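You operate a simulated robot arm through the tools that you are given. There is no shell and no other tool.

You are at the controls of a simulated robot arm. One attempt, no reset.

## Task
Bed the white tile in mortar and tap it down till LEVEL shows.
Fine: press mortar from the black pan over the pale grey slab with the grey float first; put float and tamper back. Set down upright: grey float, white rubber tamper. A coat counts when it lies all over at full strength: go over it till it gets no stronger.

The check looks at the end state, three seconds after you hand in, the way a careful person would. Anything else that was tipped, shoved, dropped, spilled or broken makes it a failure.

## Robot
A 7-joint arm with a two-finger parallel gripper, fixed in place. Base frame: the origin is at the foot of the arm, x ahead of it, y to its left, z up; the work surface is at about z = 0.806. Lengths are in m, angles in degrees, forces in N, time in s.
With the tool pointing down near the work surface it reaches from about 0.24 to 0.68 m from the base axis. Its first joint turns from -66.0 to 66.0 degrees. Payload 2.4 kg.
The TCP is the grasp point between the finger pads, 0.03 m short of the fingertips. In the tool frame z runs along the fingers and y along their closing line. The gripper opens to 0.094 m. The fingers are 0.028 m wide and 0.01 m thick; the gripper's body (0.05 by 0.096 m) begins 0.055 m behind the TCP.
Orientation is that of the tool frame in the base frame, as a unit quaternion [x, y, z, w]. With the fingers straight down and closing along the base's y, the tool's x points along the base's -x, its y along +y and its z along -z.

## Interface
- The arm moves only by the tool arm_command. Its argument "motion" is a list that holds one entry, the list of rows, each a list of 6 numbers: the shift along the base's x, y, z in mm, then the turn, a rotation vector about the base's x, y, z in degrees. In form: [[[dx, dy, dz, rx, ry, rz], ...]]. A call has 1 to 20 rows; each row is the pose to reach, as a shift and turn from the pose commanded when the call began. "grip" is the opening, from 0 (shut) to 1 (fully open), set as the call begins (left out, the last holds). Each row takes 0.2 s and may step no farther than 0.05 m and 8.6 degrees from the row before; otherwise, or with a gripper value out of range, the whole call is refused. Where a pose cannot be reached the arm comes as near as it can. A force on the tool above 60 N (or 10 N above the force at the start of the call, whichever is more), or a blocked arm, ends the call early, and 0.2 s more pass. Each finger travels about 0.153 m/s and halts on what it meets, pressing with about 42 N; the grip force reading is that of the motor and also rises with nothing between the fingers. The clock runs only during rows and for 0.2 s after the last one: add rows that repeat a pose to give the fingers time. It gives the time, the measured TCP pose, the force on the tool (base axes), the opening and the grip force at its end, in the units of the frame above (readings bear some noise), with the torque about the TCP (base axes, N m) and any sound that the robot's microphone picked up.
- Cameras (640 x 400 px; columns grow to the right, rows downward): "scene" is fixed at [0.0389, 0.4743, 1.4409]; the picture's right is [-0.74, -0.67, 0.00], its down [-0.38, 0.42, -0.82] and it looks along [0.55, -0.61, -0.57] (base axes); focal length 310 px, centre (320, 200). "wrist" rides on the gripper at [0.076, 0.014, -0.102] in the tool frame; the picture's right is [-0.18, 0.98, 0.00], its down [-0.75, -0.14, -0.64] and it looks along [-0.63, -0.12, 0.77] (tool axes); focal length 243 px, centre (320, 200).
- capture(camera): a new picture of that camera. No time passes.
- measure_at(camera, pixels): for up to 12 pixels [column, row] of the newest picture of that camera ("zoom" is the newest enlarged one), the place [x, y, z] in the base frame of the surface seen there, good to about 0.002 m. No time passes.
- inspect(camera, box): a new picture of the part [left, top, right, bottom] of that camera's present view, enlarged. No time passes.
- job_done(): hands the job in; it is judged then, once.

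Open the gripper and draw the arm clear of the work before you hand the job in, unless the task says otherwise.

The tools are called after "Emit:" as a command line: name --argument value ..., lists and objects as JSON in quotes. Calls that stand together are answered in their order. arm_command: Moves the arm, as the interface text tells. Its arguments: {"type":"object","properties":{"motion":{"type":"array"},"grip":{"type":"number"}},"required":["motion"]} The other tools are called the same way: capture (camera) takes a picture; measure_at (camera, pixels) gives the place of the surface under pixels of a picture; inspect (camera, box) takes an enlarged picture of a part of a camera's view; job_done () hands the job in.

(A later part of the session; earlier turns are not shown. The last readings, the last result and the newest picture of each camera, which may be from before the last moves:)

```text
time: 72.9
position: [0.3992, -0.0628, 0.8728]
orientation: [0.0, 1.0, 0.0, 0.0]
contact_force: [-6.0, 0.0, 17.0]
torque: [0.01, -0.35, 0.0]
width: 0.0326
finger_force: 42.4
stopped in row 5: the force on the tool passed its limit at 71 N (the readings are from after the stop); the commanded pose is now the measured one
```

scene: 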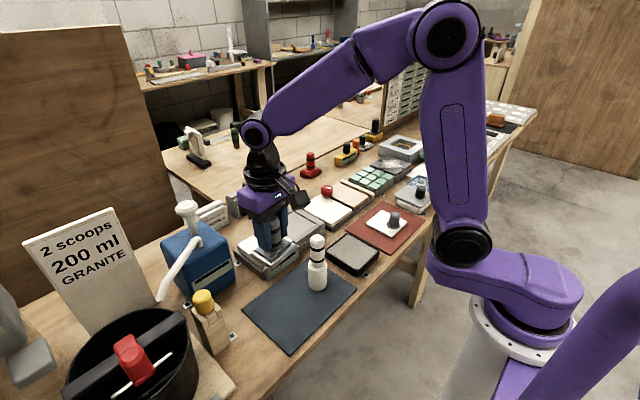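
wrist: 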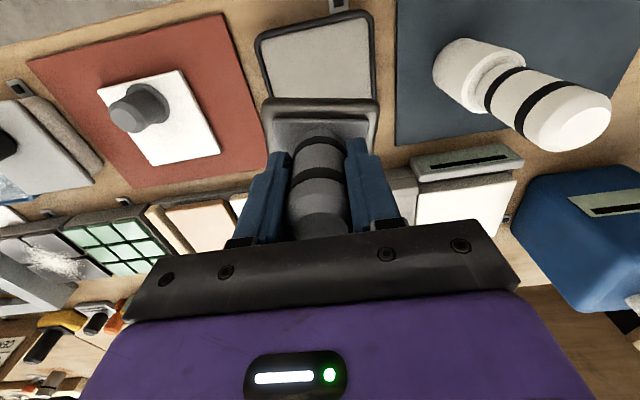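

A quick approach made a brief 71 N spike and stopped the call; the float is in the mortar at 17 N now. I lift gently and check that nothing moved.

Emit:
arm_command --motion '[[[0, 0, 4, 0, 0, 0], [0, 0, 30, 0, 0, 0], [0, 0, 70, 0, 0, 0], [0, 0, 105, 0, 0, 0], [0, 0, 105, 0, 0, 0]]]' --grip 0

Emit:
capture --camera "wrist"

Emit:
capture --camera "scene"

Emit:
inspect --camera "wrist" --box '[240, 70, 400, 170]'

```text
time: 74.1
position: [0.4004, -0.0641, 0.9802]
orientation: [0.0, 1.0, 0.0, 0.0]
contact_force: [-0.1, 0.2, -1.7]
torque: [0.01, 0.02, -0.03]
width: 0.0326
finger_force: 42.2
```

```text
taken
```

wrist: 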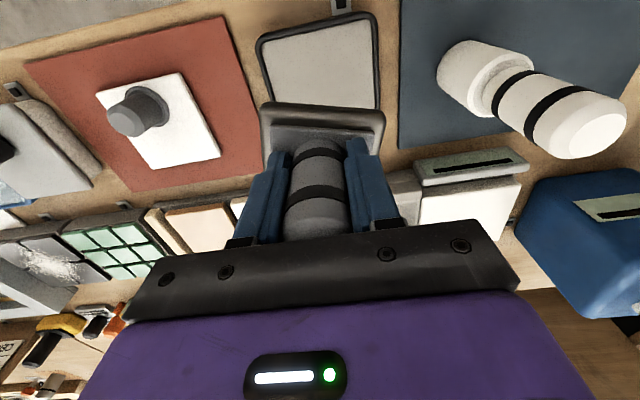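

```text
taken
```

scene: 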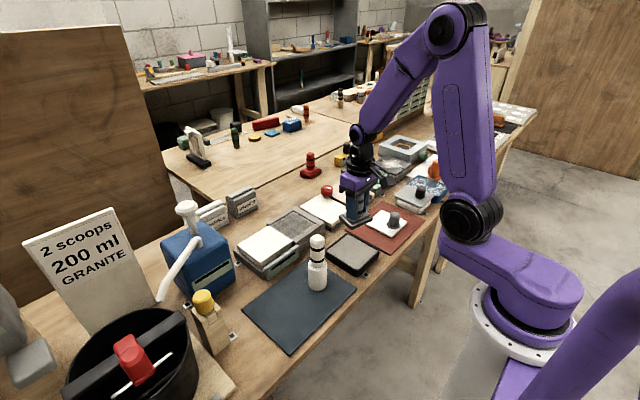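

```text
4.00 times, centred on (320, 120) of wrist
```

zoom: 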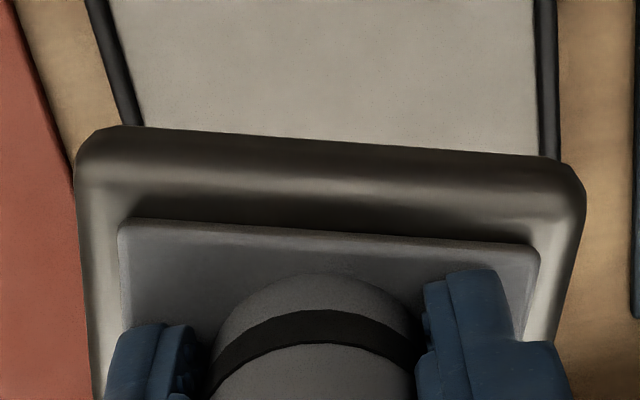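

All is in place; the commanded pose was reset to the measured one, so I re-reference. I carry the loaded float back to hover above the near/left part of the slab.

Emit:
arm_command --motion '[[[20, 4, 0, 0, 0, 2], [55, 12, 0, 0, 0, 4], [95, 22, 0, 0, 0, 7], [135, 32, 0, 0, 0, 10], [160, 38, 0, 0, 0, 12], [172, 41, 0, 0, 0, 14], [172, 41, -40, 0, 0, 14], [172, 41, -72, 0, 0, 14], [172, 41, -72, 0, 0, 14]]]' --grip 0

Emit:
inspect --camera "wrist" --box '[230, 40, 410, 180]'

Emit:
measure_at --camera "zoom" --pixels '[[160, 240], [320, 245], [470, 250], [150, 225], [320, 180], [600, 220], [130, 250], [500, 260], [490, 240], [320, 145], [150, 150], [580, 160]]'

```text
time: 76.1
position: [0.5734, -0.0221, 0.9056]
orientation: [-0.121, 0.993, 0.0, 0.0]
contact_force: [-0.3, 0.1, -2.1]
torque: [0.01, 0.01, -0.03]
width: 0.0326
finger_force: 42.0
```

```text
2.86 times, centred on (320, 110) of wrist
```

zoom: 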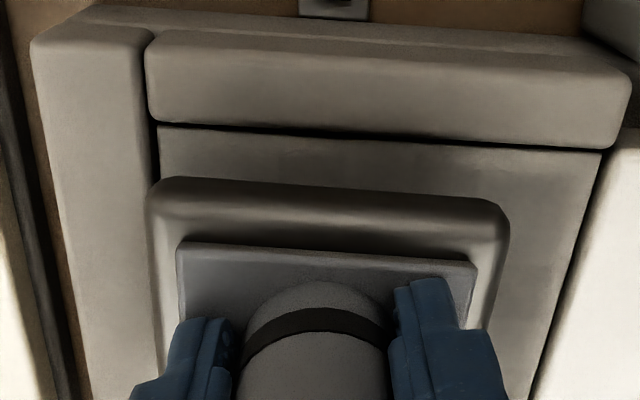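

```text
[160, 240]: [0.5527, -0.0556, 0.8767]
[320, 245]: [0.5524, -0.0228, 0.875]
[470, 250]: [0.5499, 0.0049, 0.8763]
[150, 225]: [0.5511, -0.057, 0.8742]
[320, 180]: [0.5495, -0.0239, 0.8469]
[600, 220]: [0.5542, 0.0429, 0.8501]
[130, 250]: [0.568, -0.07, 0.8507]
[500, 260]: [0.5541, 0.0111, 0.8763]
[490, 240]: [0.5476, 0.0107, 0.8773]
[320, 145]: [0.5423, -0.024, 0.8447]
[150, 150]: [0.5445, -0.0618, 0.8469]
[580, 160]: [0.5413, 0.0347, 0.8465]
```

The hover pose matches the previous one. I lower in small steps to contact, shifted 1 mm nearer the near rim.

Emit:
arm_command --motion '[[[-1, 0, -6, 0, 0, 0], [-1, 0, -10, 0, 0, 0], [-1, 0, -12.5, 0, 0, 0], [-1, 0, -14, 0, 0, 0], [-1, 0, -15, 0, 0, 0], [-1, 0, -15, 0, 0, 0]]]' --grip 0

```text
time: 77.5
position: [0.5729, -0.0225, 0.8926]
orientation: [-0.122, 0.993, 0.0, 0.001]
contact_force: [0.7, 1.1, 4.4]
torque: [0.13, 0.13, -0.03]
width: 0.0327
finger_force: 41.8
```

Contact at ≈6 N. I press 1.3 mm more and sweep right along the near rim, then on around the loop.

Emit:
arm_command --motion '[[[-1, -1, -1.3, 0, 0, 0], [-1, 5, -1.3, 0, 0, 0], [-1, 10, -1.3, 0, 0, 0], [-1, 15, -1.3, 0, 0, 0], [-1, 20, -1.3, 0, 0, 0], [-1, 25, -1.3, 0, 0, 0]]]' --grip 0

Emit:
arm_command --motion '[[[6, 0, -0.2, 0, 0, 0], [12, 0, -0.2, 0, 0, 0], [18, 0, -0.2, 0, 0, 0], [24, 0, -0.2, 0, 0, 0], [30, 0, -0.2, 0, 0, 0], [36, 0, -0.2, 0, 0, 0], [39, 0, -0.2, 0, 0, 0]]]' --grip 0

Emit:
arm_command --motion '[[[0, -5, 0, 0, 0, 0], [0, -10, 0, 0, 0, 0], [0, -15, 0, 0, 0, 0], [0, -20, 0, 0, 0, 0], [0, -25, 0, 0, 0, 0]]]' --grip 0

Emit:
arm_command --motion '[[[-6, 0, 0, 0, 0, 0], [-12, 0, 0, 0, 0, 0], [-18, 0, 0, 0, 0, 0], [-24, 0, 0, 0, 0, 0], [-30, 0, 0, 0, 0, 0], [-36, 0, 0, 0, 0, 0], [-39, 0, 0, 0, 0, 0]]]' --grip 0

```text
time: 78.9
position: [0.5696, 0.0033, 0.8905]
orientation: [-0.122, 0.993, -0.001, 0.0]
contact_force: [-1.6, -10.6, 22.4]
torque: [-0.04, 0.16, 0.23]
width: 0.0325
finger_force: 42.1
```

```text
time: 80.5
position: [0.6062, 0.0024, 0.8913]
orientation: [-0.121, 0.993, 0.0, -0.002]
contact_force: [-20.4, -18.5, 34.2]
torque: [-0.25, 0.16, 0.25]
width: 0.0326
finger_force: 42.5
```

```text
time: 81.7
position: [0.6105, -0.0189, 0.8912]
orientation: [-0.123, 0.992, 0.0, 0.001]
contact_force: [-0.6, 11.2, 22.4]
torque: [0.4, 0.21, -0.12]
width: 0.0327
finger_force: 42.1
```

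```text
time: 83.3
position: [0.5699, -0.0218, 0.8907]
orientation: [-0.122, 0.993, 0.0, 0.002]
contact_force: [7.1, 1.1, 17.3]
torque: [0.12, -0.11, 0.0]
width: 0.0324
finger_force: 41.7
```

The loop is done with contact throughout (17–34 N, with light touches on rims at the far right corner). I lift away toward the pan and look.

Emit:
arm_command --motion '[[[0, 0, 4, 0, 0, 0], [0, 0, 30, 0, 0, 0], [-10, -2, 65, 0, 0, -2], [-40, -8, 90, 0, 0, -5], [-80, -18, 90, 0, 0, -8], [-120, -28, 90, 0, 0, -11], [-160, -36, 90, 0, 0, -14], [-170, -38, 90, 0, 0, -14], [-170, -38, 90, 0, 0, -14]]]' --grip 0

Emit:
inspect --camera "scene" --box '[274, 207, 326, 243]'

Emit:
inspect --camera "scene" --box '[225, 180, 345, 280]'

```text
time: 85.3
position: [0.3997, -0.0593, 0.9819]
orientation: [0.0, 1.0, 0.0, 0.0]
contact_force: [-0.1, -0.2, -1.7]
torque: [0.01, -0.01, 0.02]
width: 0.0324
finger_force: 41.4
```

```text
11.11 times, centred on (300, 225) of scene
```

zoom: 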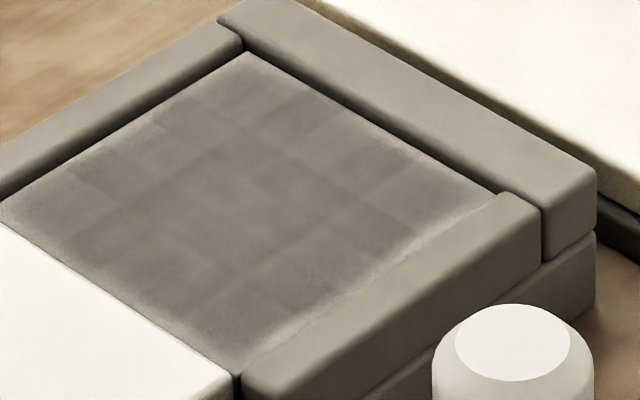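

```text
4.00 times, centred on (285, 230) of scene
```

zoom: 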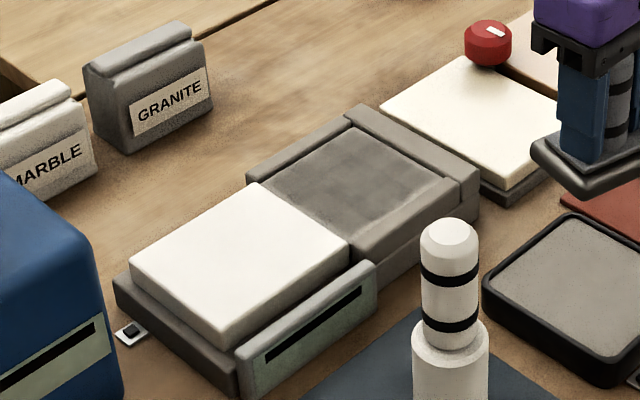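

The coat looks fairly even now with faint cell differences. I reload, this time approaching the mortar in finer steps.

Emit:
arm_command --motion '[[[0, 0, -40, 0, 0, 0], [0, 0, -80, 0, 0, 0], [0, 0, -98, 0, 0, 0], [0, 0, -102, 0, 0, 0], [0, 0, -104, 0, 0, 0], [0, 0, -105.5, 0, 0, 0], [0, 0, -106.5, 0, 0, 0], [0, 0, -107.3, 0, 0, 0], [0, 0, -107.3, 0, 0, 0]]]' --grip 0

```text
time: 87.3
position: [0.4005, -0.0603, 0.8739]
orientation: [0.001, 1.0, 0.0, 0.0]
contact_force: [-2.1, 0.6, 4.9]
torque: [0.1, -0.15, 0.06]
width: 0.0327
finger_force: 42.0
```

Light contact (≈7 N). I press 1.2 mm more, hold, then lift and go to an inspection pose above the slab.

Emit:
arm_command --motion '[[[0, 0, -0.7, 0, 0, 0], [0, 0, -1.3, 0, 0, 0], [0, 0, -1.3, 0, 0, 0], [0, 0, -1.3, 0, 0, 0]]]' --grip 0

Emit:
arm_command --motion '[[[0, 0, 5, 0, 0, 0], [0, 0, 40, 0, 0, 0], [0, 0, 85, 0, 0, 2], [20, 4, 120, 0, 0, 4], [55, 12, 150, 0, 0, 6], [95, 22, 170, 0, 0, 8], [135, 30, 185, 0, 0, 10], [170, 36, 185, 0, 0, 12], [205, 38, 185, 0, 0, 14], [210, 40, 185, 0, 0, 14], [210, 40, 185, 0, 0, 14]]]' --grip 0

Emit:
inspect --camera "wrist" --box '[230, 0, 410, 110]'

Emit:
inspect --camera "scene" --box '[274, 207, 326, 243]'

```text
time: 87.9
position: [0.4009, -0.061, 0.8734]
orientation: [0.0, 1.0, 0.0, 0.001]
contact_force: [-4.7, -1.1, 13.8]
torque: [0.17, 0.05, -0.02]
width: 0.0326
finger_force: 41.3
stopped in row 2: the force on the tool passed its limit at 66 N (the readings are from after the stop); the commanded pose is now the measured one
```

```text
time: 90.3
position: [0.6122, -0.017, 1.0592]
orientation: [-0.121, 0.993, 0.001, 0.001]
contact_force: [0.4, -0.7, -1.2]
torque: [0.03, -0.02, 0.01]
width: 0.0324
finger_force: 41.8
```

```text
3.56 times, centred on (320, 55) of wrist
```

zoom: 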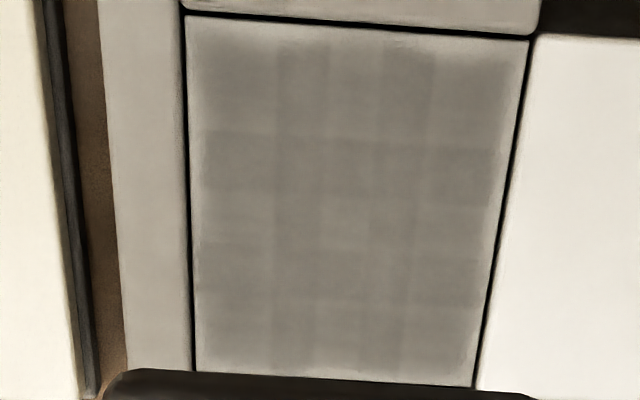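

```text
11.11 times, centred on (300, 225) of scene
```

zoom: 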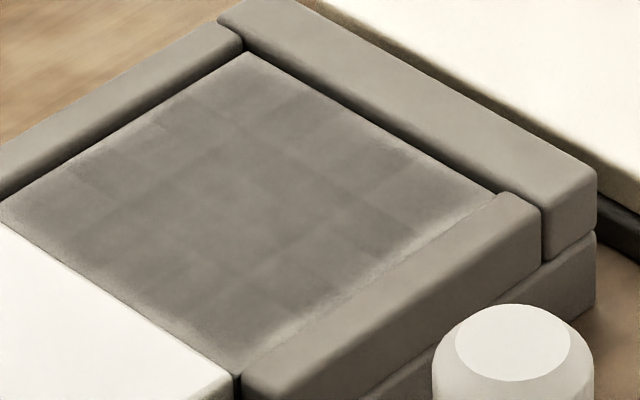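

From above, a 6×6 cell grid is visible with slight differences in tone and lighter margins. I do another loaded loop: first back to hover over the near/left part and recheck alignment.

Emit:
arm_command --motion '[[[-20, 0, -40, 0, 0, 0], [-40, -1, -80, 0, 0, 0], [-40, -1, -120, 0, 0, 0], [-40, -1, -152, 0, 0, 0], [-40, -1, -152, 0, 0, 0]]]' --grip 0

Emit:
inspect --camera "wrist" --box '[230, 40, 410, 180]'

```text
time: 91.5
position: [0.5702, -0.0246, 0.9052]
orientation: [-0.122, 0.993, 0.0, 0.001]
contact_force: [0.3, 0.4, -1.2]
torque: [0.01, -0.01, -0.01]
width: 0.0325
finger_force: 41.8
```

```text
2.86 times, centred on (320, 110) of wrist
```

zoom: 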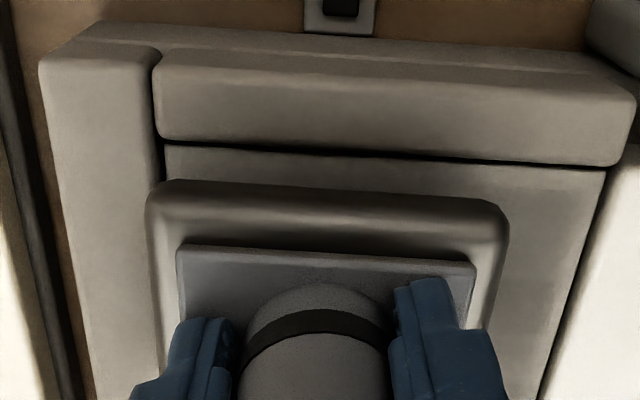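

The slab edge appears about 20 px lower in the view than before, so I'm nearer the near rim than intended. I measure plate and slab points to correct.

Emit:
measure_at --camera "zoom" --pixels '[[160, 245], [320, 250], [470, 255], [160, 215], [320, 210], [480, 225], [500, 270], [320, 175], [190, 165], [560, 180], [400, 145], [150, 230]]'

Emit:
inspect --camera "scene" --box '[265, 190, 345, 250]'

```text
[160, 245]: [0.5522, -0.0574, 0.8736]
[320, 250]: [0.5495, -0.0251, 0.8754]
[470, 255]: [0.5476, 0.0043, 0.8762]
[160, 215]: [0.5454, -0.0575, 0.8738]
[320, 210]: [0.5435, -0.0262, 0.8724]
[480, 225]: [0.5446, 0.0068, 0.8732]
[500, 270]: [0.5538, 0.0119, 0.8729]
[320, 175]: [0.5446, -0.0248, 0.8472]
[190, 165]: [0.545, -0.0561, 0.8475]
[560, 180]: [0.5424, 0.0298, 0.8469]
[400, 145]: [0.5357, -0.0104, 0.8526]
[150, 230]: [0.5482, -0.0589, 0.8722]
```

```text
6.67 times, centred on (305, 220) of scene
```

zoom: 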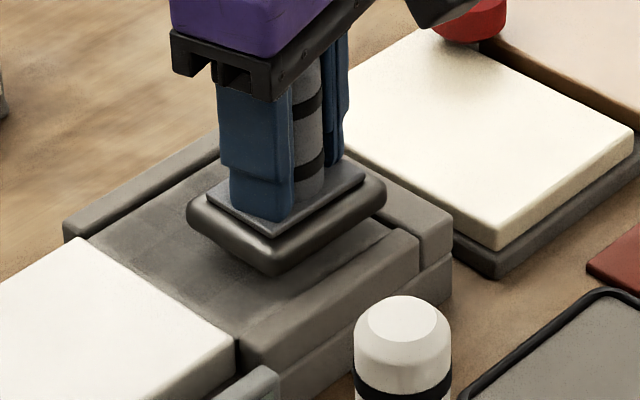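

The plate is about 3 mm too near and 2 mm too far left compared to last time. I correct by (+3, +2) mm and lower gently.

Emit:
arm_command --motion '[[[3, 2, -6, 0, 0, 0], [3, 2, -10, 0, 0, 0], [3, 2, -12, 0, 0, 0], [3, 2, -13.5, 0, 0, 0], [3, 2, -14.5, 0, 0, 0], [3, 2, -14.5, 0, 0, 0]]]' --grip 0

```text
time: 92.9
position: [0.5734, -0.0202, 0.8927]
orientation: [-0.122, 0.993, 0.0, 0.001]
contact_force: [-1.0, -1.1, 2.7]
torque: [0.06, 0.14, 0.04]
width: 0.0324
finger_force: 41.7
```

Light contact. I press 1.3 mm and sweep the loop again: right along the near rim, back, left, and return.

Emit:
arm_command --motion '[[[0, 0, -1, 0, 0, 0], [-1.5, -1, -1.4, 0, 0, 0], [-1.5, 5, -1.4, 0, 0, 0], [-1.5, 10, -1.4, 0, 0, 0], [-1.5, 15, -1.4, 0, 0, 0], [-1.5, 20, -1.4, 0, 0, 0], [-1.5, 24, -1.4, 0, 0, 0]]]' --grip 0

Emit:
arm_command --motion '[[[6, 0, -0.2, 0, 0, 0], [12, 0, -0.2, 0, 0, 0], [18, 0, -0.2, 0, 0, 0], [24, 0, -0.2, 0, 0, 0], [30, 0, -0.2, 0, 0, 0], [36, 0, -0.2, 0, 0, 0], [38, 0, -0.2, 0, 0, 0]]]' --grip 0

Emit:
arm_command --motion '[[[0, -5, 0, 0, 0, 0], [0, -10, 0, 0, 0, 0], [0, -15, 0, 0, 0, 0], [0, -20, 0, 0, 0, 0], [0, -24, 0, 0, 0, 0]]]' --grip 0

Emit:
arm_command --motion '[[[-6, 0, 0, 0, 0, 0], [-12, 0, 0, 0, 0, 0], [-18, 0, 0, 0, 0, 0], [-24, 0, 0, 0, 0, 0], [-30, 0, 0, 0, 0, 0], [-36, 0, 0, 0, 0, 0], [-38, 0, 0, 0, 0, 0]]]' --grip 0

```text
time: 94.5
position: [0.5727, 0.0024, 0.8911]
orientation: [-0.121, 0.993, 0.0, 0.002]
contact_force: [1.0, -17.9, 18.1]
torque: [-0.13, 0.04, 0.43]
width: 0.0323
finger_force: 42.3
```

```text
time: 96.1
position: [0.6109, 0.0027, 0.8907]
orientation: [-0.12, 0.993, 0.0, 0.0]
contact_force: [-18.4, -17.9, 24.4]
torque: [-0.28, 0.12, -0.07]
width: 0.0328
finger_force: 42.1
```

```text
time: 97.3
position: [0.6111, -0.0161, 0.891]
orientation: [-0.125, 0.992, 0.001, 0.0]
contact_force: [-19.1, 21.2, 27.1]
torque: [0.54, 0.12, 0.54]
width: 0.0324
finger_force: 41.9
```

```text
time: 98.9
position: [0.573, -0.0183, 0.8917]
orientation: [-0.122, 0.993, -0.001, 0.003]
contact_force: [9.7, 0.8, 19.8]
torque: [0.04, 0.23, -0.04]
width: 0.0326
finger_force: 42.1
```

The loop ran in contact (18–27 N) with some side touch at the far corners. I lift to the inspection pose to compare the coat with before.

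Emit:
arm_command --motion '[[[0, 0, 4, 0, 0, 0], [0, 0, 40, 0, 0, 0], [10, 0, 85, 0, 0, 0], [25, 0, 130, 0, 0, 0], [38, 0, 168, 0, 0, 0], [38, 0, 168, 0, 0, 0]]]' --grip 0

Emit:
inspect --camera "wrist" --box '[230, 0, 410, 110]'

Emit:
inspect --camera "scene" --box '[274, 207, 326, 243]'

```text
time: 100.3
position: [0.6118, -0.0207, 1.0626]
orientation: [-0.123, 0.992, 0.0, 0.0]
contact_force: [0.3, 0.1, -1.6]
torque: [0.01, 0.0, 0.0]
width: 0.0325
finger_force: 42.3
```

```text
3.56 times, centred on (320, 55) of wrist
```

zoom: 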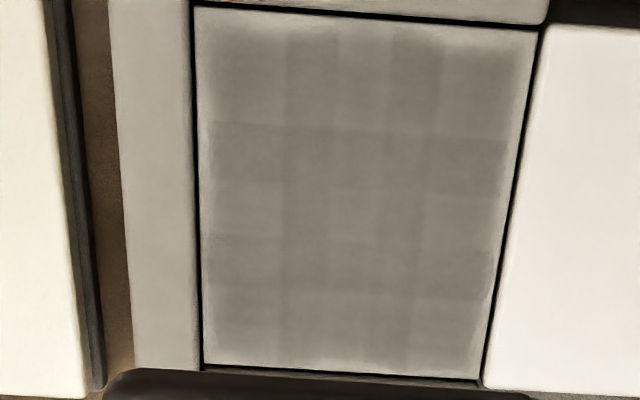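

```text
11.11 times, centred on (300, 225) of scene
```

zoom: 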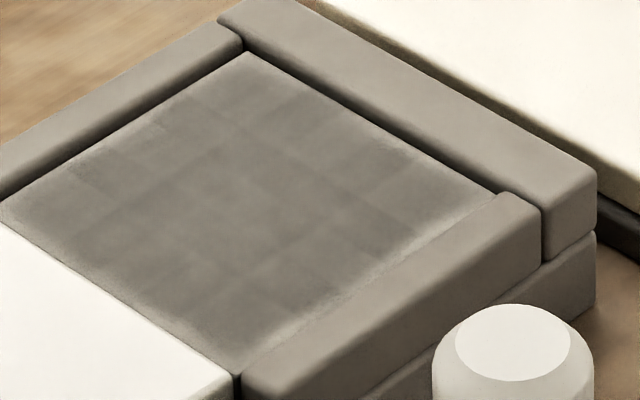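

The coat looks more uniform; the remaining plaid pattern may be inherent. To be sure it gets no stronger I'll do another reload and loop. Going to the pan hover first.

Emit:
arm_command --motion '[[[-40, -8, -10, 0, 0, -2], [-80, -16, -30, 0, 0, -5], [-120, -24, -50, 0, 0, -8], [-160, -32, -78, 0, 0, -11], [-195, -36, -78, 0, 0, -13], [-208, -37, -78, 0, 0, -14], [-208, -37, -118, 0, 0, -14], [-208, -37, -158, 0, 0, -14], [-208, -37, -176, 0, 0, -14], [-208, -37, -181, 0, 0, -14], [-208, -37, -183, 0, 0, -14], [-208, -37, -184.5, 0, 0, -14], [-208, -37, -184.5, 0, 0, -14]]]' --grip 0

```text
time: 102.9
position: [0.4007, -0.0564, 0.8737]
orientation: [0.0, 1.0, 0.0, 0.002]
contact_force: [-5.3, 0.8, 15.0]
torque: [0.09, -0.28, 0.03]
width: 0.0326
finger_force: 41.8
stopped in row 13: the force on the tool passed its limit at 63 N (the readings are from after the stop); the commanded pose is now the measured one
```

A brief 63 N spike again ended the call, but the float is loaded. I lift and go to the slab hover, then re-verify the position visually.

Emit:
arm_command --motion '[[[0, 0, 5, 0, 0, 0], [0, 0, 40, 0, 0, 0], [0, 0, 80, 0, 0, 2], [20, 4, 105, 0, 0, 4], [55, 12, 105, 0, 0, 6], [95, 20, 105, 0, 0, 8], [135, 28, 105, 0, 0, 10], [160, 33, 105, 0, 0, 12], [172, 35, 105, 0, 0, 14], [172, 35, 65, 0, 0, 14], [172, 35, 32, 0, 0, 14], [172, 35, 32, 0, 0, 14]]]' --grip 0

Emit:
inspect --camera "wrist" --box '[230, 40, 410, 180]'

Emit:
measure_at --camera "zoom" --pixels '[[160, 245], [320, 250], [470, 255], [160, 215], [320, 215], [480, 225], [500, 270], [320, 175], [190, 160], [560, 180], [150, 230], [490, 250]]'

```text
time: 105.5
position: [0.5737, -0.0221, 0.9042]
orientation: [-0.122, 0.993, 0.001, 0.001]
contact_force: [-0.3, 0.9, -1.4]
torque: [-0.01, 0.0, -0.04]
width: 0.0327
finger_force: 41.8
```

```text
2.86 times, centred on (320, 110) of wrist
```

zoom: 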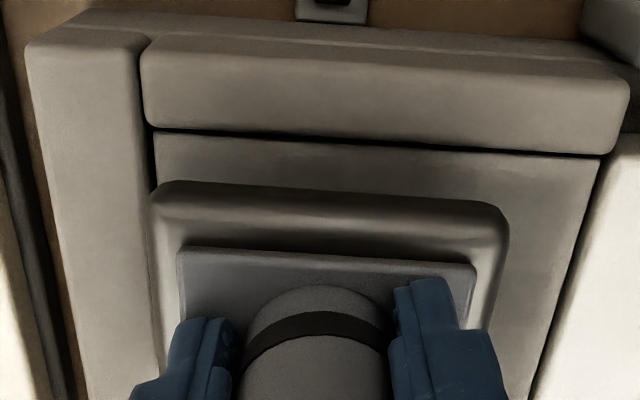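

```text
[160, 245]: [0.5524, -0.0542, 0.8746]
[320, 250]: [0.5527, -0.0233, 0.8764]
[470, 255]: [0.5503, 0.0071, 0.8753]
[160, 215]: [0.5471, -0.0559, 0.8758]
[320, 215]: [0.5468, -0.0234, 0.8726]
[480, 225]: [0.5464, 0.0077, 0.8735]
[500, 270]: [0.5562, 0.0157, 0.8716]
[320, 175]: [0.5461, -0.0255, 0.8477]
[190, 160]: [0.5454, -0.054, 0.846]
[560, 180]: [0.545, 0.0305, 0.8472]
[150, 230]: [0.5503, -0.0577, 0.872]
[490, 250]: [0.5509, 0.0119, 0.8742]
```

Position matches. I lower gently and do the next loop with slightly smaller side travel.

Emit:
arm_command --motion '[[[-1, 0, -6, 0, 0, 0], [-1, 0, -10, 0, 0, 0], [-1, 0, -12, 0, 0, 0], [-1, 0, -13.5, 0, 0, 0], [-1, 0, -14.5, 0, 0, 0], [-1, 0, -14.5, 0, 0, 0]]]' --grip 0

```text
time: 106.9
position: [0.5728, -0.0216, 0.8911]
orientation: [-0.123, 0.992, 0.0, 0.001]
contact_force: [-6.3, -1.4, 16.3]
torque: [0.13, 0.33, 0.1]
width: 0.0326
finger_force: 41.8
```

Contact at 16 N. I sweep the loop: right, back, left, forward, then a pass through the middle.

Emit:
arm_command --motion '[[[0, 5, -0.4, 0, 0, 0], [0, 10, -0.4, 0, 0, 0], [0, 15, -0.4, 0, 0, 0], [0, 19, -0.4, 0, 0, 0], [0, 23, -0.4, 0, 0, 0]]]' --grip 0

Emit:
arm_command --motion '[[[6, 0, -0.2, 0, 0, 0], [12, 0, -0.2, 0, 0, 0], [18, 0, -0.2, 0, 0, 0], [24, 0, -0.2, 0, 0, 0], [30, 0, -0.2, 0, 0, 0], [36, 0, -0.2, 0, 0, 0]]]' --grip 0

Emit:
arm_command --motion '[[[0, -5, 0, 0, 0, 0], [0, -10, 0, 0, 0, 0], [0, -15, 0, 0, 0, 0], [0, -20, 0, 0, 0, 0], [0, -23, 0, 0, 0, 0]]]' --grip 0

Emit:
arm_command --motion '[[[-6, 0, 0, 0, 0, 0], [-12, 0, 0, 0, 0, 0], [-18, 0, 0, 0, 0, 0], [-24, 0, 0, 0, 0, 0], [-30, 0, 0, 0, 0, 0], [-36, 0, 0, 0, 0, 0]]]' --grip 0

Emit:
arm_command --motion '[[[6, 6, -0.2, 0, 0, 0], [12, 12, -0.2, 0, 0, 0], [18, 17, -0.2, 0, 0, 0], [24, 22, -0.2, 0, 0, 0], [30, 16, -0.2, 0, 0, 0], [36, 8, -0.2, 0, 0, 0], [36, 0, -0.2, 0, 0, 0]]]' --grip 0

Emit:
arm_command --motion '[[[0, 0, 4, 0, 0, 0], [0, 0, 40, 0, 0, 0], [0, 0, 85, 0, 0, 0], [0, 0, 130, 0, 0, 0], [1, 0, 168, 0, 0, 0], [1, 0, 168, 0, 0, 0]]]' --grip 0

Emit:
inspect --camera "wrist" --box '[230, 0, 410, 110]'

Emit:
inspect --camera "scene" --box '[274, 207, 326, 243]'

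```text
time: 108.1
position: [0.5718, 0.0008, 0.8917]
orientation: [-0.122, 0.992, 0.0, 0.002]
contact_force: [-1.4, -10.7, 24.8]
torque: [-0.08, 0.37, 0.17]
width: 0.0326
finger_force: 41.7
```

```text
time: 109.5
position: [0.6082, 0.0027, 0.8907]
orientation: [-0.123, 0.992, 0.0, 0.001]
contact_force: [-14.2, -7.0, 28.8]
torque: [0.01, 0.5, 0.4]
width: 0.0323
finger_force: 42.4
```

```text
time: 110.7
position: [0.6086, -0.021, 0.8911]
orientation: [-0.121, 0.993, -0.001, 0.002]
contact_force: [2.0, 7.6, 18.1]
torque: [0.43, 0.34, -0.21]
width: 0.0326
finger_force: 42.1
```

```text
time: 112.1
position: [0.5744, -0.0209, 0.8912]
orientation: [-0.122, 0.993, -0.001, 0.005]
contact_force: [12.0, -1.0, 26.3]
torque: [0.09, 0.2, -0.03]
width: 0.0325
finger_force: 41.8
```

```text
time: 113.7
position: [0.6099, -0.0188, 0.8915]
orientation: [-0.124, 0.992, 0.0, 0.002]
contact_force: [-3.4, 11.8, 22.0]
torque: [0.35, 0.39, 0.07]
width: 0.0325
finger_force: 42.2
```

```text
time: 115.1
position: [0.61, -0.0225, 1.0581]
orientation: [-0.121, 0.993, 0.0, 0.001]
contact_force: [0.5, 0.0, -0.9]
torque: [-0.06, -0.02, -0.01]
width: 0.0325
finger_force: 41.5
```

```text
3.56 times, centred on (320, 55) of wrist
```

zoom: 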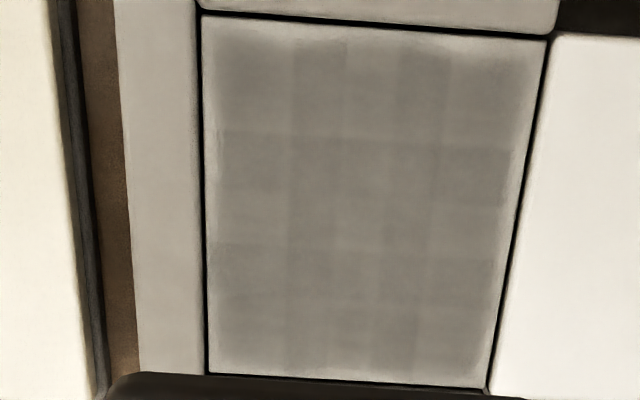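

```text
11.11 times, centred on (300, 225) of scene
```

zoom: 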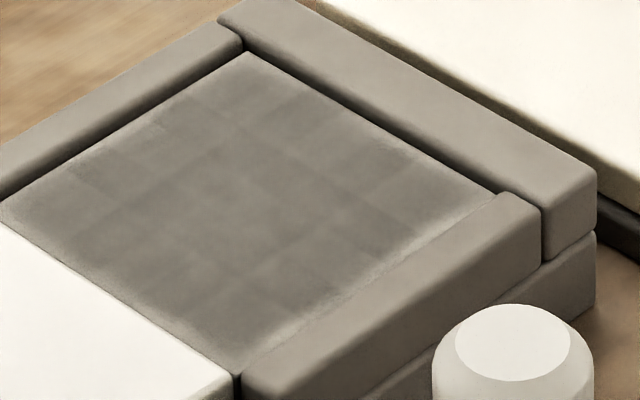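

The picture barely changed from the last pass, so the coat seems saturated. As a test, I scrub one part (near side) extra for several strokes and see if it stands out darker.

Emit:
arm_command --motion '[[[-12, 4, -45, 0, 0, 0], [-24, 8, -90, 0, 0, 0], [-36, 12, -130, 0, 0, 0], [-36, 12, -155, 0, 0, 0], [-36, 12, -162, 0, 0, 0], [-36, 12, -165, 0, 0, 0], [-36, 12, -167, 0, 0, 0], [-36, 12, -168, 0, 0, 0], [-36, 12, -168, 0, 0, 0]]]' --grip 0

Emit:
arm_command --motion '[[[0, 4, -0.3, 0, 0, 0], [0, 8, -0.3, 0, 0, 0], [0, 4, -0.3, 0, 0, 0], [0, 0, -0.3, 0, 0, 0], [0, -5, -0.3, 0, 0, 0], [0, -10, -0.3, 0, 0, 0], [0, -5, -0.3, 0, 0, 0], [0, 0, -0.3, 0, 0, 0], [0, 5, -0.3, 0, 0, 0], [0, 8, -0.3, 0, 0, 0], [0, 4, -0.3, 0, 0, 0], [0, 0, -0.3, 0, 0, 0], [0, -5, -0.3, 0, 0, 0], [0, -10, -0.3, 0, 0, 0], [0, -5, -0.3, 0, 0, 0], [0, 0, -0.3, 0, 0, 0], [0, 5, -0.3, 0, 0, 0], [0, 0, -0.3, 0, 0, 0]]]' --grip 0

Emit:
arm_command --motion '[[[0, 0, 4, 0, 0, 0], [0, 0, 40, 0, 0, 0], [10, -4, 85, 0, 0, 0], [24, -8, 130, 0, 0, 0], [36, -12, 168, 0, 0, 0], [36, -12, 168, 0, 0, 0]]]' --grip 0

Emit:
inspect --camera "wrist" --box '[230, 0, 410, 110]'

Emit:
inspect --camera "scene" --box '[274, 207, 326, 243]'

```text
time: 117.1
position: [0.5729, -0.0108, 0.8922]
orientation: [-0.121, 0.993, 0.0, 0.001]
contact_force: [-0.2, -0.1, 7.3]
torque: [0.13, 0.22, 0.06]
width: 0.0325
finger_force: 42.2
```

```text
time: 120.9
position: [0.5735, -0.0071, 0.8913]
orientation: [-0.123, 0.992, 0.001, 0.002]
contact_force: [3.5, 1.2, 25.8]
torque: [-0.17, 0.25, -0.29]
width: 0.0329
finger_force: 41.6
```

```text
time: 122.3
position: [0.6124, -0.0219, 1.0589]
orientation: [-0.122, 0.993, 0.0, 0.001]
contact_force: [0.5, -0.2, -1.1]
torque: [-0.01, 0.0, -0.04]
width: 0.0328
finger_force: 42.4
```

```text
3.56 times, centred on (320, 55) of wrist
```

zoom: 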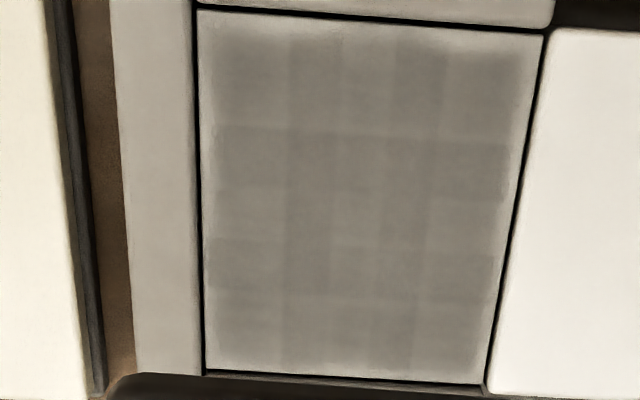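

```text
11.11 times, centred on (300, 225) of scene
```

zoom: 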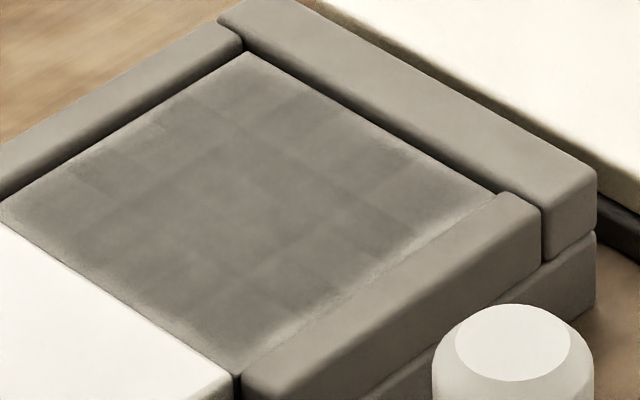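

The scrubbed area doesn't stand out, so the coat is at full strength. As a last measure I run one pass hugging the near rim, where the fringe looked widest, feeling for the rim with the side force.

Emit:
arm_command --motion '[[[-12, 0, -45, 0, 0, 0], [-24, 0, -90, 0, 0, 0], [-36, 0, -130, 0, 0, 0], [-36, 0, -155, 0, 0, 0], [-36, 0, -162, 0, 0, 0], [-36, 0, -165, 0, 0, 0], [-36, 0, -167, 0, 0, 0], [-36, 0, -168.3, 0, 0, 0], [-36, 0, -168.3, 0, 0, 0]]]' --grip 0

Emit:
arm_command --motion '[[[-1.5, 0, 0, 0, 0, 0], [-3, 0, 0, 0, 0, 0], [-3.5, 0, 0, 0, 0, 0], [-3.5, 0, 0, 0, 0, 0]]]' --grip 0

```text
time: 124.3
position: [0.5747, -0.0223, 0.892]
orientation: [-0.122, 0.993, 0.0, 0.002]
contact_force: [-11.4, -3.0, 30.7]
torque: [0.16, 0.47, 0.05]
width: 0.0324
finger_force: 42.3
```

```text
time: 125.3
position: [0.5726, -0.0203, 0.8905]
orientation: [-0.121, 0.993, -0.001, 0.006]
contact_force: [11.6, -3.1, 28.0]
torque: [0.02, 0.27, 0.03]
width: 0.0328
finger_force: 41.6
```

Only friction so far (12 N at 28 N down). I sweep right along the near rim and back.

Emit:
arm_command --motion '[[[-0.5, 5, 0.2, 0, 0, 0], [-0.5, 10, 0.2, 0, 0, 0], [-0.5, 15, 0.2, 0, 0, 0], [-0.5, 19, 0.2, 0, 0, 0], [-0.5, 23, 0.2, 0, 0, 0], [-0.5, 18, 0.2, 0, 0, 0], [-0.5, 12, 0.2, 0, 0, 0], [-0.5, 6, 0.2, 0, 0, 0], [-0.5, 0, 0.2, 0, 0, 0], [-0.5, 6, 0.2, 0, 0, 0], [-0.5, 12, 0.2, 0, 0, 0], [-0.5, 18, 0.2, 0, 0, 0], [-0.5, 23, 0.2, 0, 0, 0]]]' --grip 0

Emit:
inspect --camera "wrist" --box '[230, 40, 410, 180]'

Emit:
arm_command --motion '[[[0, 0, 4, 0, 0, 0], [0, 0, 40, 0, 0, 0], [10, -6, 85, 0, 0, 0], [24, -14, 130, 0, 0, 0], [40, -23, 168, 0, 0, 0], [40, -23, 168, 0, 0, 0]]]' --grip 0

Emit:
inspect --camera "wrist" --box '[230, 0, 410, 110]'

Emit:
inspect --camera "scene" --box '[274, 207, 326, 243]'

```text
time: 128.1
position: [0.5691, -0.0007, 0.8915]
orientation: [-0.122, 0.993, -0.001, 0.002]
contact_force: [1.9, -10.5, 22.8]
torque: [-0.09, -0.04, 0.02]
width: 0.0325
finger_force: 41.4
```

```text
2.86 times, centred on (320, 110) of wrist
```

zoom: 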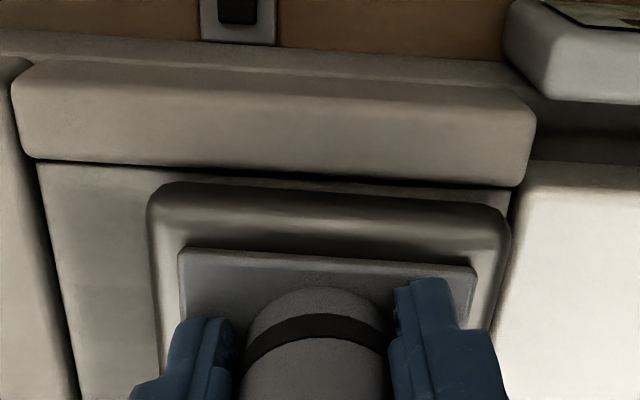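

```text
time: 129.5
position: [0.6079, -0.024, 1.0587]
orientation: [-0.121, 0.993, 0.0, 0.002]
contact_force: [-0.1, 0.2, -1.6]
torque: [-0.01, 0.03, -0.01]
width: 0.0328
finger_force: 42.0
```

```text
3.56 times, centred on (320, 55) of wrist
```

zoom: 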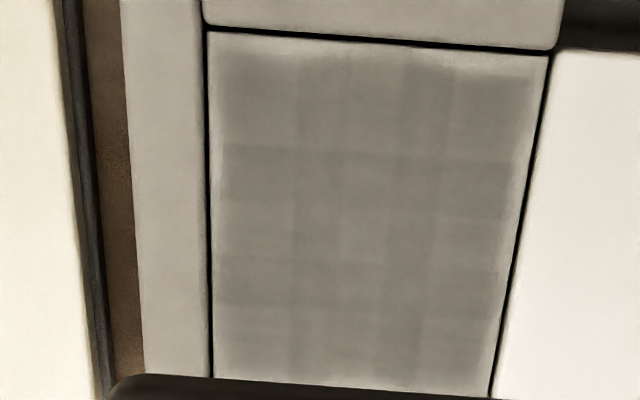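

```text
11.11 times, centred on (300, 225) of scene
```

zoom: 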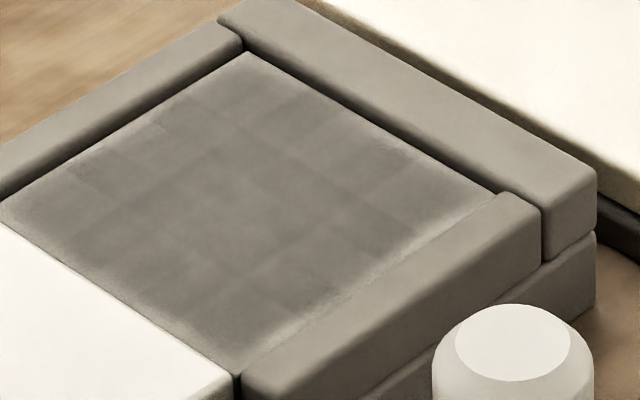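

The fringe stays the same, so it is just the coat's border; the coat is done. I carry the float back over its place on the dark mat at a height clearing the tamper.

Emit:
arm_command --motion '[[[-30, 5, 0, 0, 0, 0], [-65, 25, 0, 0, 0, 0], [-100, 55, 0, 0, 0, 0], [-130, 90, 0, 0, 0, 0], [-160, 130, 0, 0, 0, 0], [-185, 170, 0, 0, 0, 0], [-200, 205, 0, 0, 0, 0], [-203, 227, 0, 0, 0, 0], [-203, 227, -40, 0, 0, 0], [-203, 227, -80, 0, 0, 0], [-203, 227, -120, 0, 0, 0], [-203, 227, -160, 0, 0, 0], [-203, 227, -180, 0, 0, 0], [-203, 227, -180, 0, 0, 0]]]' --grip 0

Emit:
capture --camera "wrist"

Emit:
inspect --camera "scene" --box '[220, 230, 360, 360]'

```text
time: 132.5
position: [0.4081, 0.2073, 0.8772]
orientation: [-0.122, 0.993, 0.0, 0.0]
contact_force: [0.4, 0.2, -1.6]
torque: [0.03, 0.0, 0.02]
width: 0.0324
finger_force: 41.9
```

```text
taken
```

wrist: 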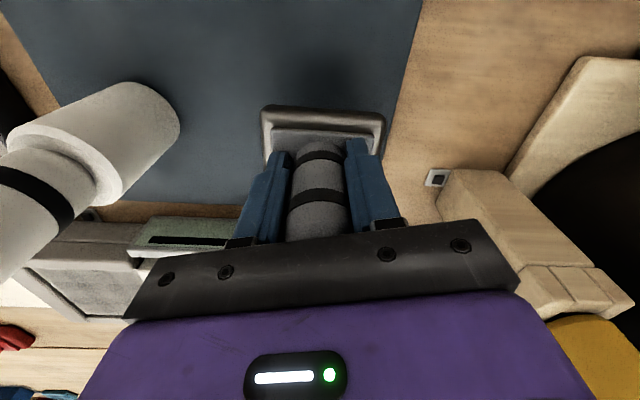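

```text
3.08 times, centred on (290, 295) of scene
```

zoom: 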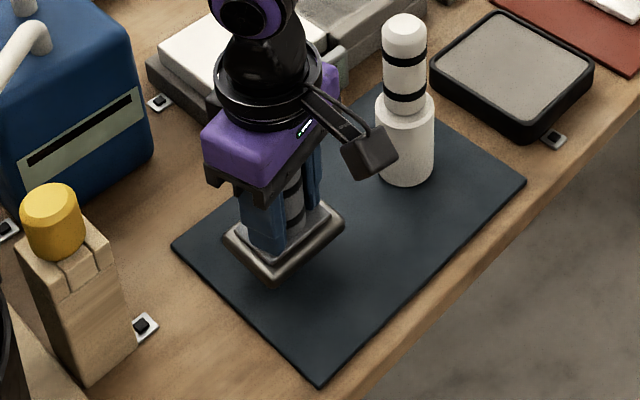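

The float hovers over its old place on the mat, about 28 mm up. I lower it gently, slowing before contact.

Emit:
arm_command --motion '[[[0, 0, -12, 0, 0, 0], [0, 0, -20, 0, 0, 0], [0, 0, -24, 0, 0, 0], [0, 0, -26, 0, 0, 0], [0, 0, -27, 0, 0, 0], [0, 0, -27, 0, 0, 0]]]' --grip 0

```text
time: 133.9
position: [0.4069, 0.205, 0.851]
orientation: [-0.121, 0.993, 0.001, 0.002]
contact_force: [-5.0, -3.3, 42.8]
torque: [-0.29, 0.6, 0.1]
width: 0.0326
finger_force: 42.3
```

The float stands on the mat (43 N). I ease up 2.5 mm to relieve the load.

Emit:
arm_command --motion '[[[0, 0, 1.5, 0, 0, 0], [0, 0, 2.5, 0, 0, 0], [0, 0, 2.5, 0, 0, 0]]]' --grip 0

```text
time: 134.7
position: [0.4051, 0.2067, 0.8556]
orientation: [-0.122, 0.993, 0.0, 0.0]
contact_force: [1.4, -0.2, -0.9]
torque: [0.0, -0.01, 0.0]
width: 0.0329
finger_force: 42.2
```

Just lifted clear by a hair. I lower 1.2 mm to rest and then open the gripper.

Emit:
arm_command --motion '[[[0, 0, -0.7, 0, 0, 0], [0, 0, -1.2, 0, 0, 0], [0, 0, -1.2, 0, 0, 0]]]' --grip 0

```text
time: 135.5
position: [0.4066, 0.2058, 0.8512]
orientation: [-0.122, 0.993, 0.0, 0.001]
contact_force: [-1.7, -0.6, 0.5]
torque: [0.02, -0.02, 0.01]
width: 0.0326
finger_force: 41.9
```

Resting lightly (≈2 N). I open the gripper now.

Emit:
arm_command --motion '[[[0, 0, 0, 0, 0, 0], [0, 0, 0, 0, 0, 0], [0, 0, 0, 0, 0, 0]]]' --grip 1

Emit:
capture --camera "wrist"

```text
time: 136.3
position: [0.4055, 0.2042, 0.8524]
orientation: [-0.122, 0.993, 0.001, 0.002]
contact_force: [0.8, 0.5, -0.1]
torque: [0.01, -0.04, -0.03]
width: 0.094
finger_force: 0.0
```

```text
taken
```

wrist: 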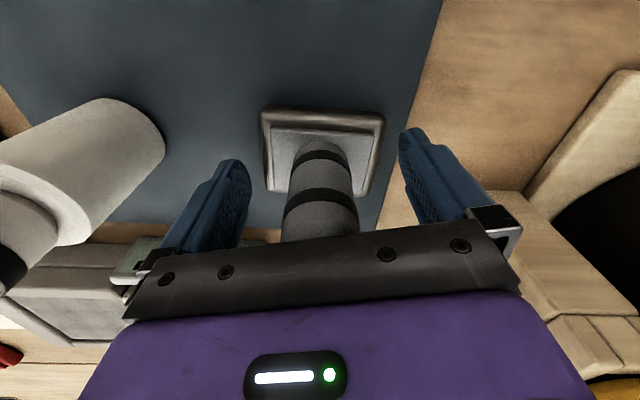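

The float stands free on the mat. I rise straight up, and turn the tool back by −14°.

Emit:
arm_command --motion '[[[0, 0, 20, 0, 0, 0], [0, 0, 55, 0, 0, 0], [0, 0, 95, 0, 0, 0], [0, 0, 140, 0, 0, -4], [0, 0, 180, 0, 0, -9], [0, 0, 195, 0, 0, -14], [0, 0, 195, 0, 0, -14]]]' --grip 1

Emit:
inspect --camera "scene" --box '[220, 230, 360, 360]'

Emit:
capture --camera "wrist"

```text
time: 137.9
position: [0.404, 0.2038, 1.0452]
orientation: [0.001, 1.0, 0.001, 0.0]
contact_force: [-0.5, 0.1, -0.1]
torque: [0.03, 0.04, 0.02]
width: 0.0941
finger_force: 0.1
```

```text
3.08 times, centred on (290, 295) of scene
```

zoom: 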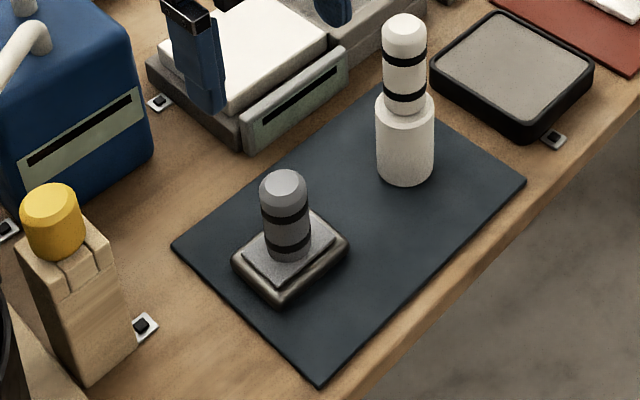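

```text
taken
```

wrist: 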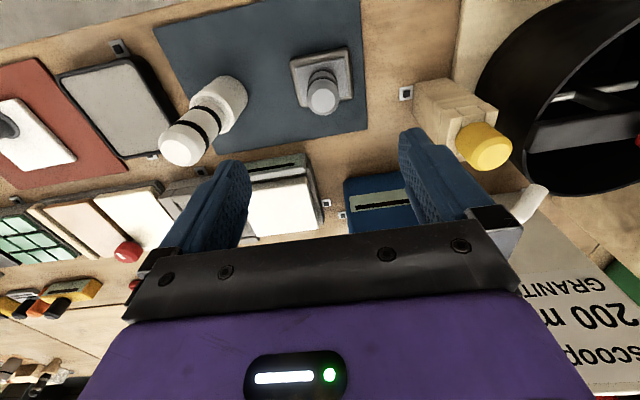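

The float stands upright in place. Next I travel over to the white tile on the red mat at safe height.

Emit:
arm_command --motion '[[[0, -35, 0, 0, 0, 0], [0, -75, 0, 0, 0, 0], [-3, -115, 0, 0, 0, 0], [-6, -155, 0, 0, 0, 0], [-9, -195, 0, 0, 0, 0], [-12, -235, 0, 0, 0, 0], [-15, -275, 0, 0, 0, 0], [-18, -315, 0, 0, 0, 0], [-21, -355, 0, 0, 0, 0], [-25, -395, 0, 0, 0, 0], [-25, -430, 0, 0, 0, 0], [-25, -452, 0, 0, 0, 0], [-25, -452, -40, 0, 0, 0], [-25, -452, -80, 0, 0, 0], [-25, -452, -100, 0, 0, 0], [-25, -452, -100, 0, 0, 0]]]' --grip 1

Emit:
capture --camera "wrist"

Emit:
inspect --camera "wrist" --box '[220, 40, 420, 180]'

```text
time: 141.3
position: [0.3818, -0.2438, 0.9458]
orientation: [0.0, 1.0, 0.0, 0.001]
contact_force: [0.1, 0.1, 0.8]
torque: [0.0, -0.01, -0.04]
width: 0.0939
finger_force: 0.0
```

```text
taken
```

wrist: 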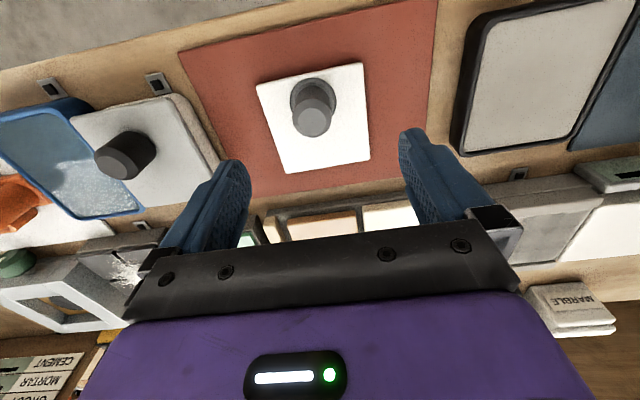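

```text
2.86 times, centred on (320, 110) of wrist
```

zoom: 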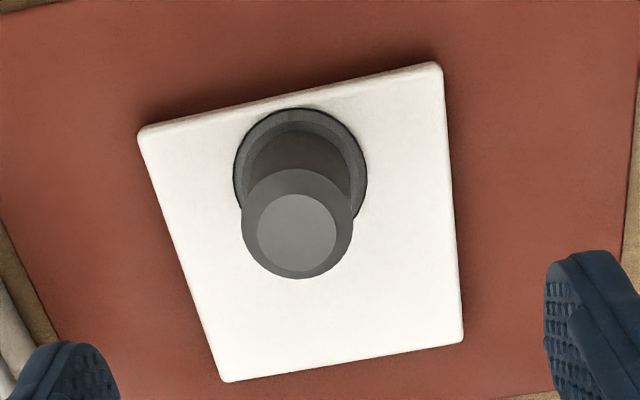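

The knob top is at wrist (312,120), a bit left of the finger mid-line. I measure the knob and tile corners now.

Emit:
measure_at --camera "zoom" --pixels '[[297, 230], [270, 230], [325, 230], [297, 200], [297, 258], [145, 135], [435, 70], [455, 335], [228, 375], [300, 115], [245, 160], [358, 155]]'

Emit:
measure_at --camera "wrist" --pixels '[[312, 120], [260, 86], [360, 66], [366, 156], [288, 170], [340, 140], [262, 100], [363, 110], [400, 160], [235, 165]]'

```text
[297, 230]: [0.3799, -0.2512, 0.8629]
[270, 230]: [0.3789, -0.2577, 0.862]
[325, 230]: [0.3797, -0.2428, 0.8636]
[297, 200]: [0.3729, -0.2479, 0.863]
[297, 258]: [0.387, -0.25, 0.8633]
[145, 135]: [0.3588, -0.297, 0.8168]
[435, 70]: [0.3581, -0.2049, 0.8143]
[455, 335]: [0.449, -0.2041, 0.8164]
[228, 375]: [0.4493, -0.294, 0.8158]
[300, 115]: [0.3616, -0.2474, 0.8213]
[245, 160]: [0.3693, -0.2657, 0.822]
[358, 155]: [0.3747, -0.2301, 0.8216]
```

```text
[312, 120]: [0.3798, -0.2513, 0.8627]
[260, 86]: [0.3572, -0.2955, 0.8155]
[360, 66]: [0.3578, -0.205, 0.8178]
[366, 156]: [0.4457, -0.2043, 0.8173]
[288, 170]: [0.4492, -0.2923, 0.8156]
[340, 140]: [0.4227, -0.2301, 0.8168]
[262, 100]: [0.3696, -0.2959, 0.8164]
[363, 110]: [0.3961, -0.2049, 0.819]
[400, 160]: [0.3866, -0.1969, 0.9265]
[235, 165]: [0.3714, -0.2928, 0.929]
```

The knob is at about (0.379,−0.2508), so I shift (−1.5,−6) mm and descend to put the fingertips about 10 mm above the suction cup flange.

Emit:
arm_command --motion '[[[-1.5, -6, -10, 0, 0, 0], [-1.5, -6, -40, 0, 0, 0], [-1.5, -6, -65, 0, 0, 0], [-1.5, -6, -80, 0, 0, 0], [-1.5, -6, -86, 0, 0, 0], [-1.5, -6, -86, 0, 0, 0]]]' --grip 1

Emit:
capture --camera "wrist"

Emit:
inspect --camera "scene" --box '[340, 160, 460, 260]'

```text
time: 142.7
position: [0.3802, -0.2509, 0.8605]
orientation: [0.0, 1.0, 0.0, 0.0]
contact_force: [-0.5, 0.5, 0.0]
torque: [0.02, -0.01, -0.03]
width: 0.0943
finger_force: 0.0
```

```text
taken
```

wrist: 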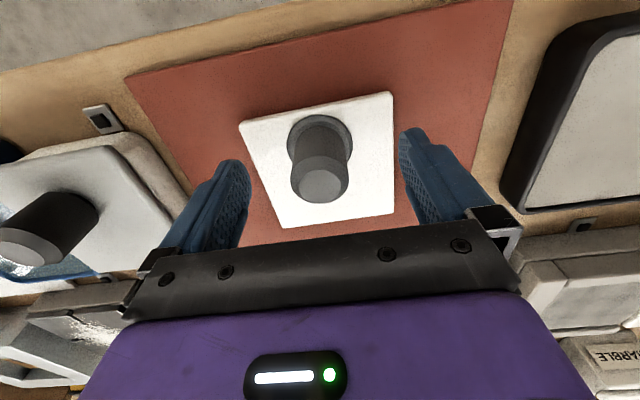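

```text
4.00 times, centred on (400, 210) of scene
```

zoom: 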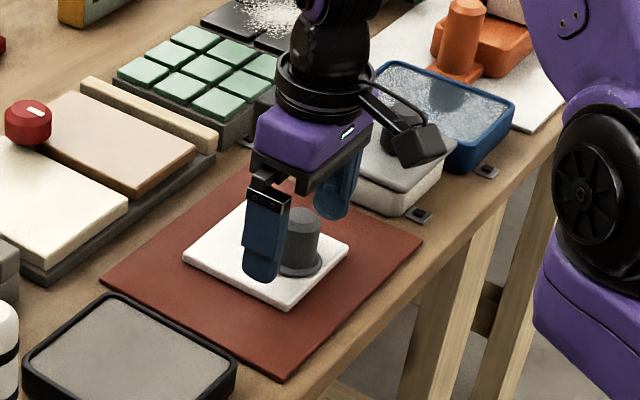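

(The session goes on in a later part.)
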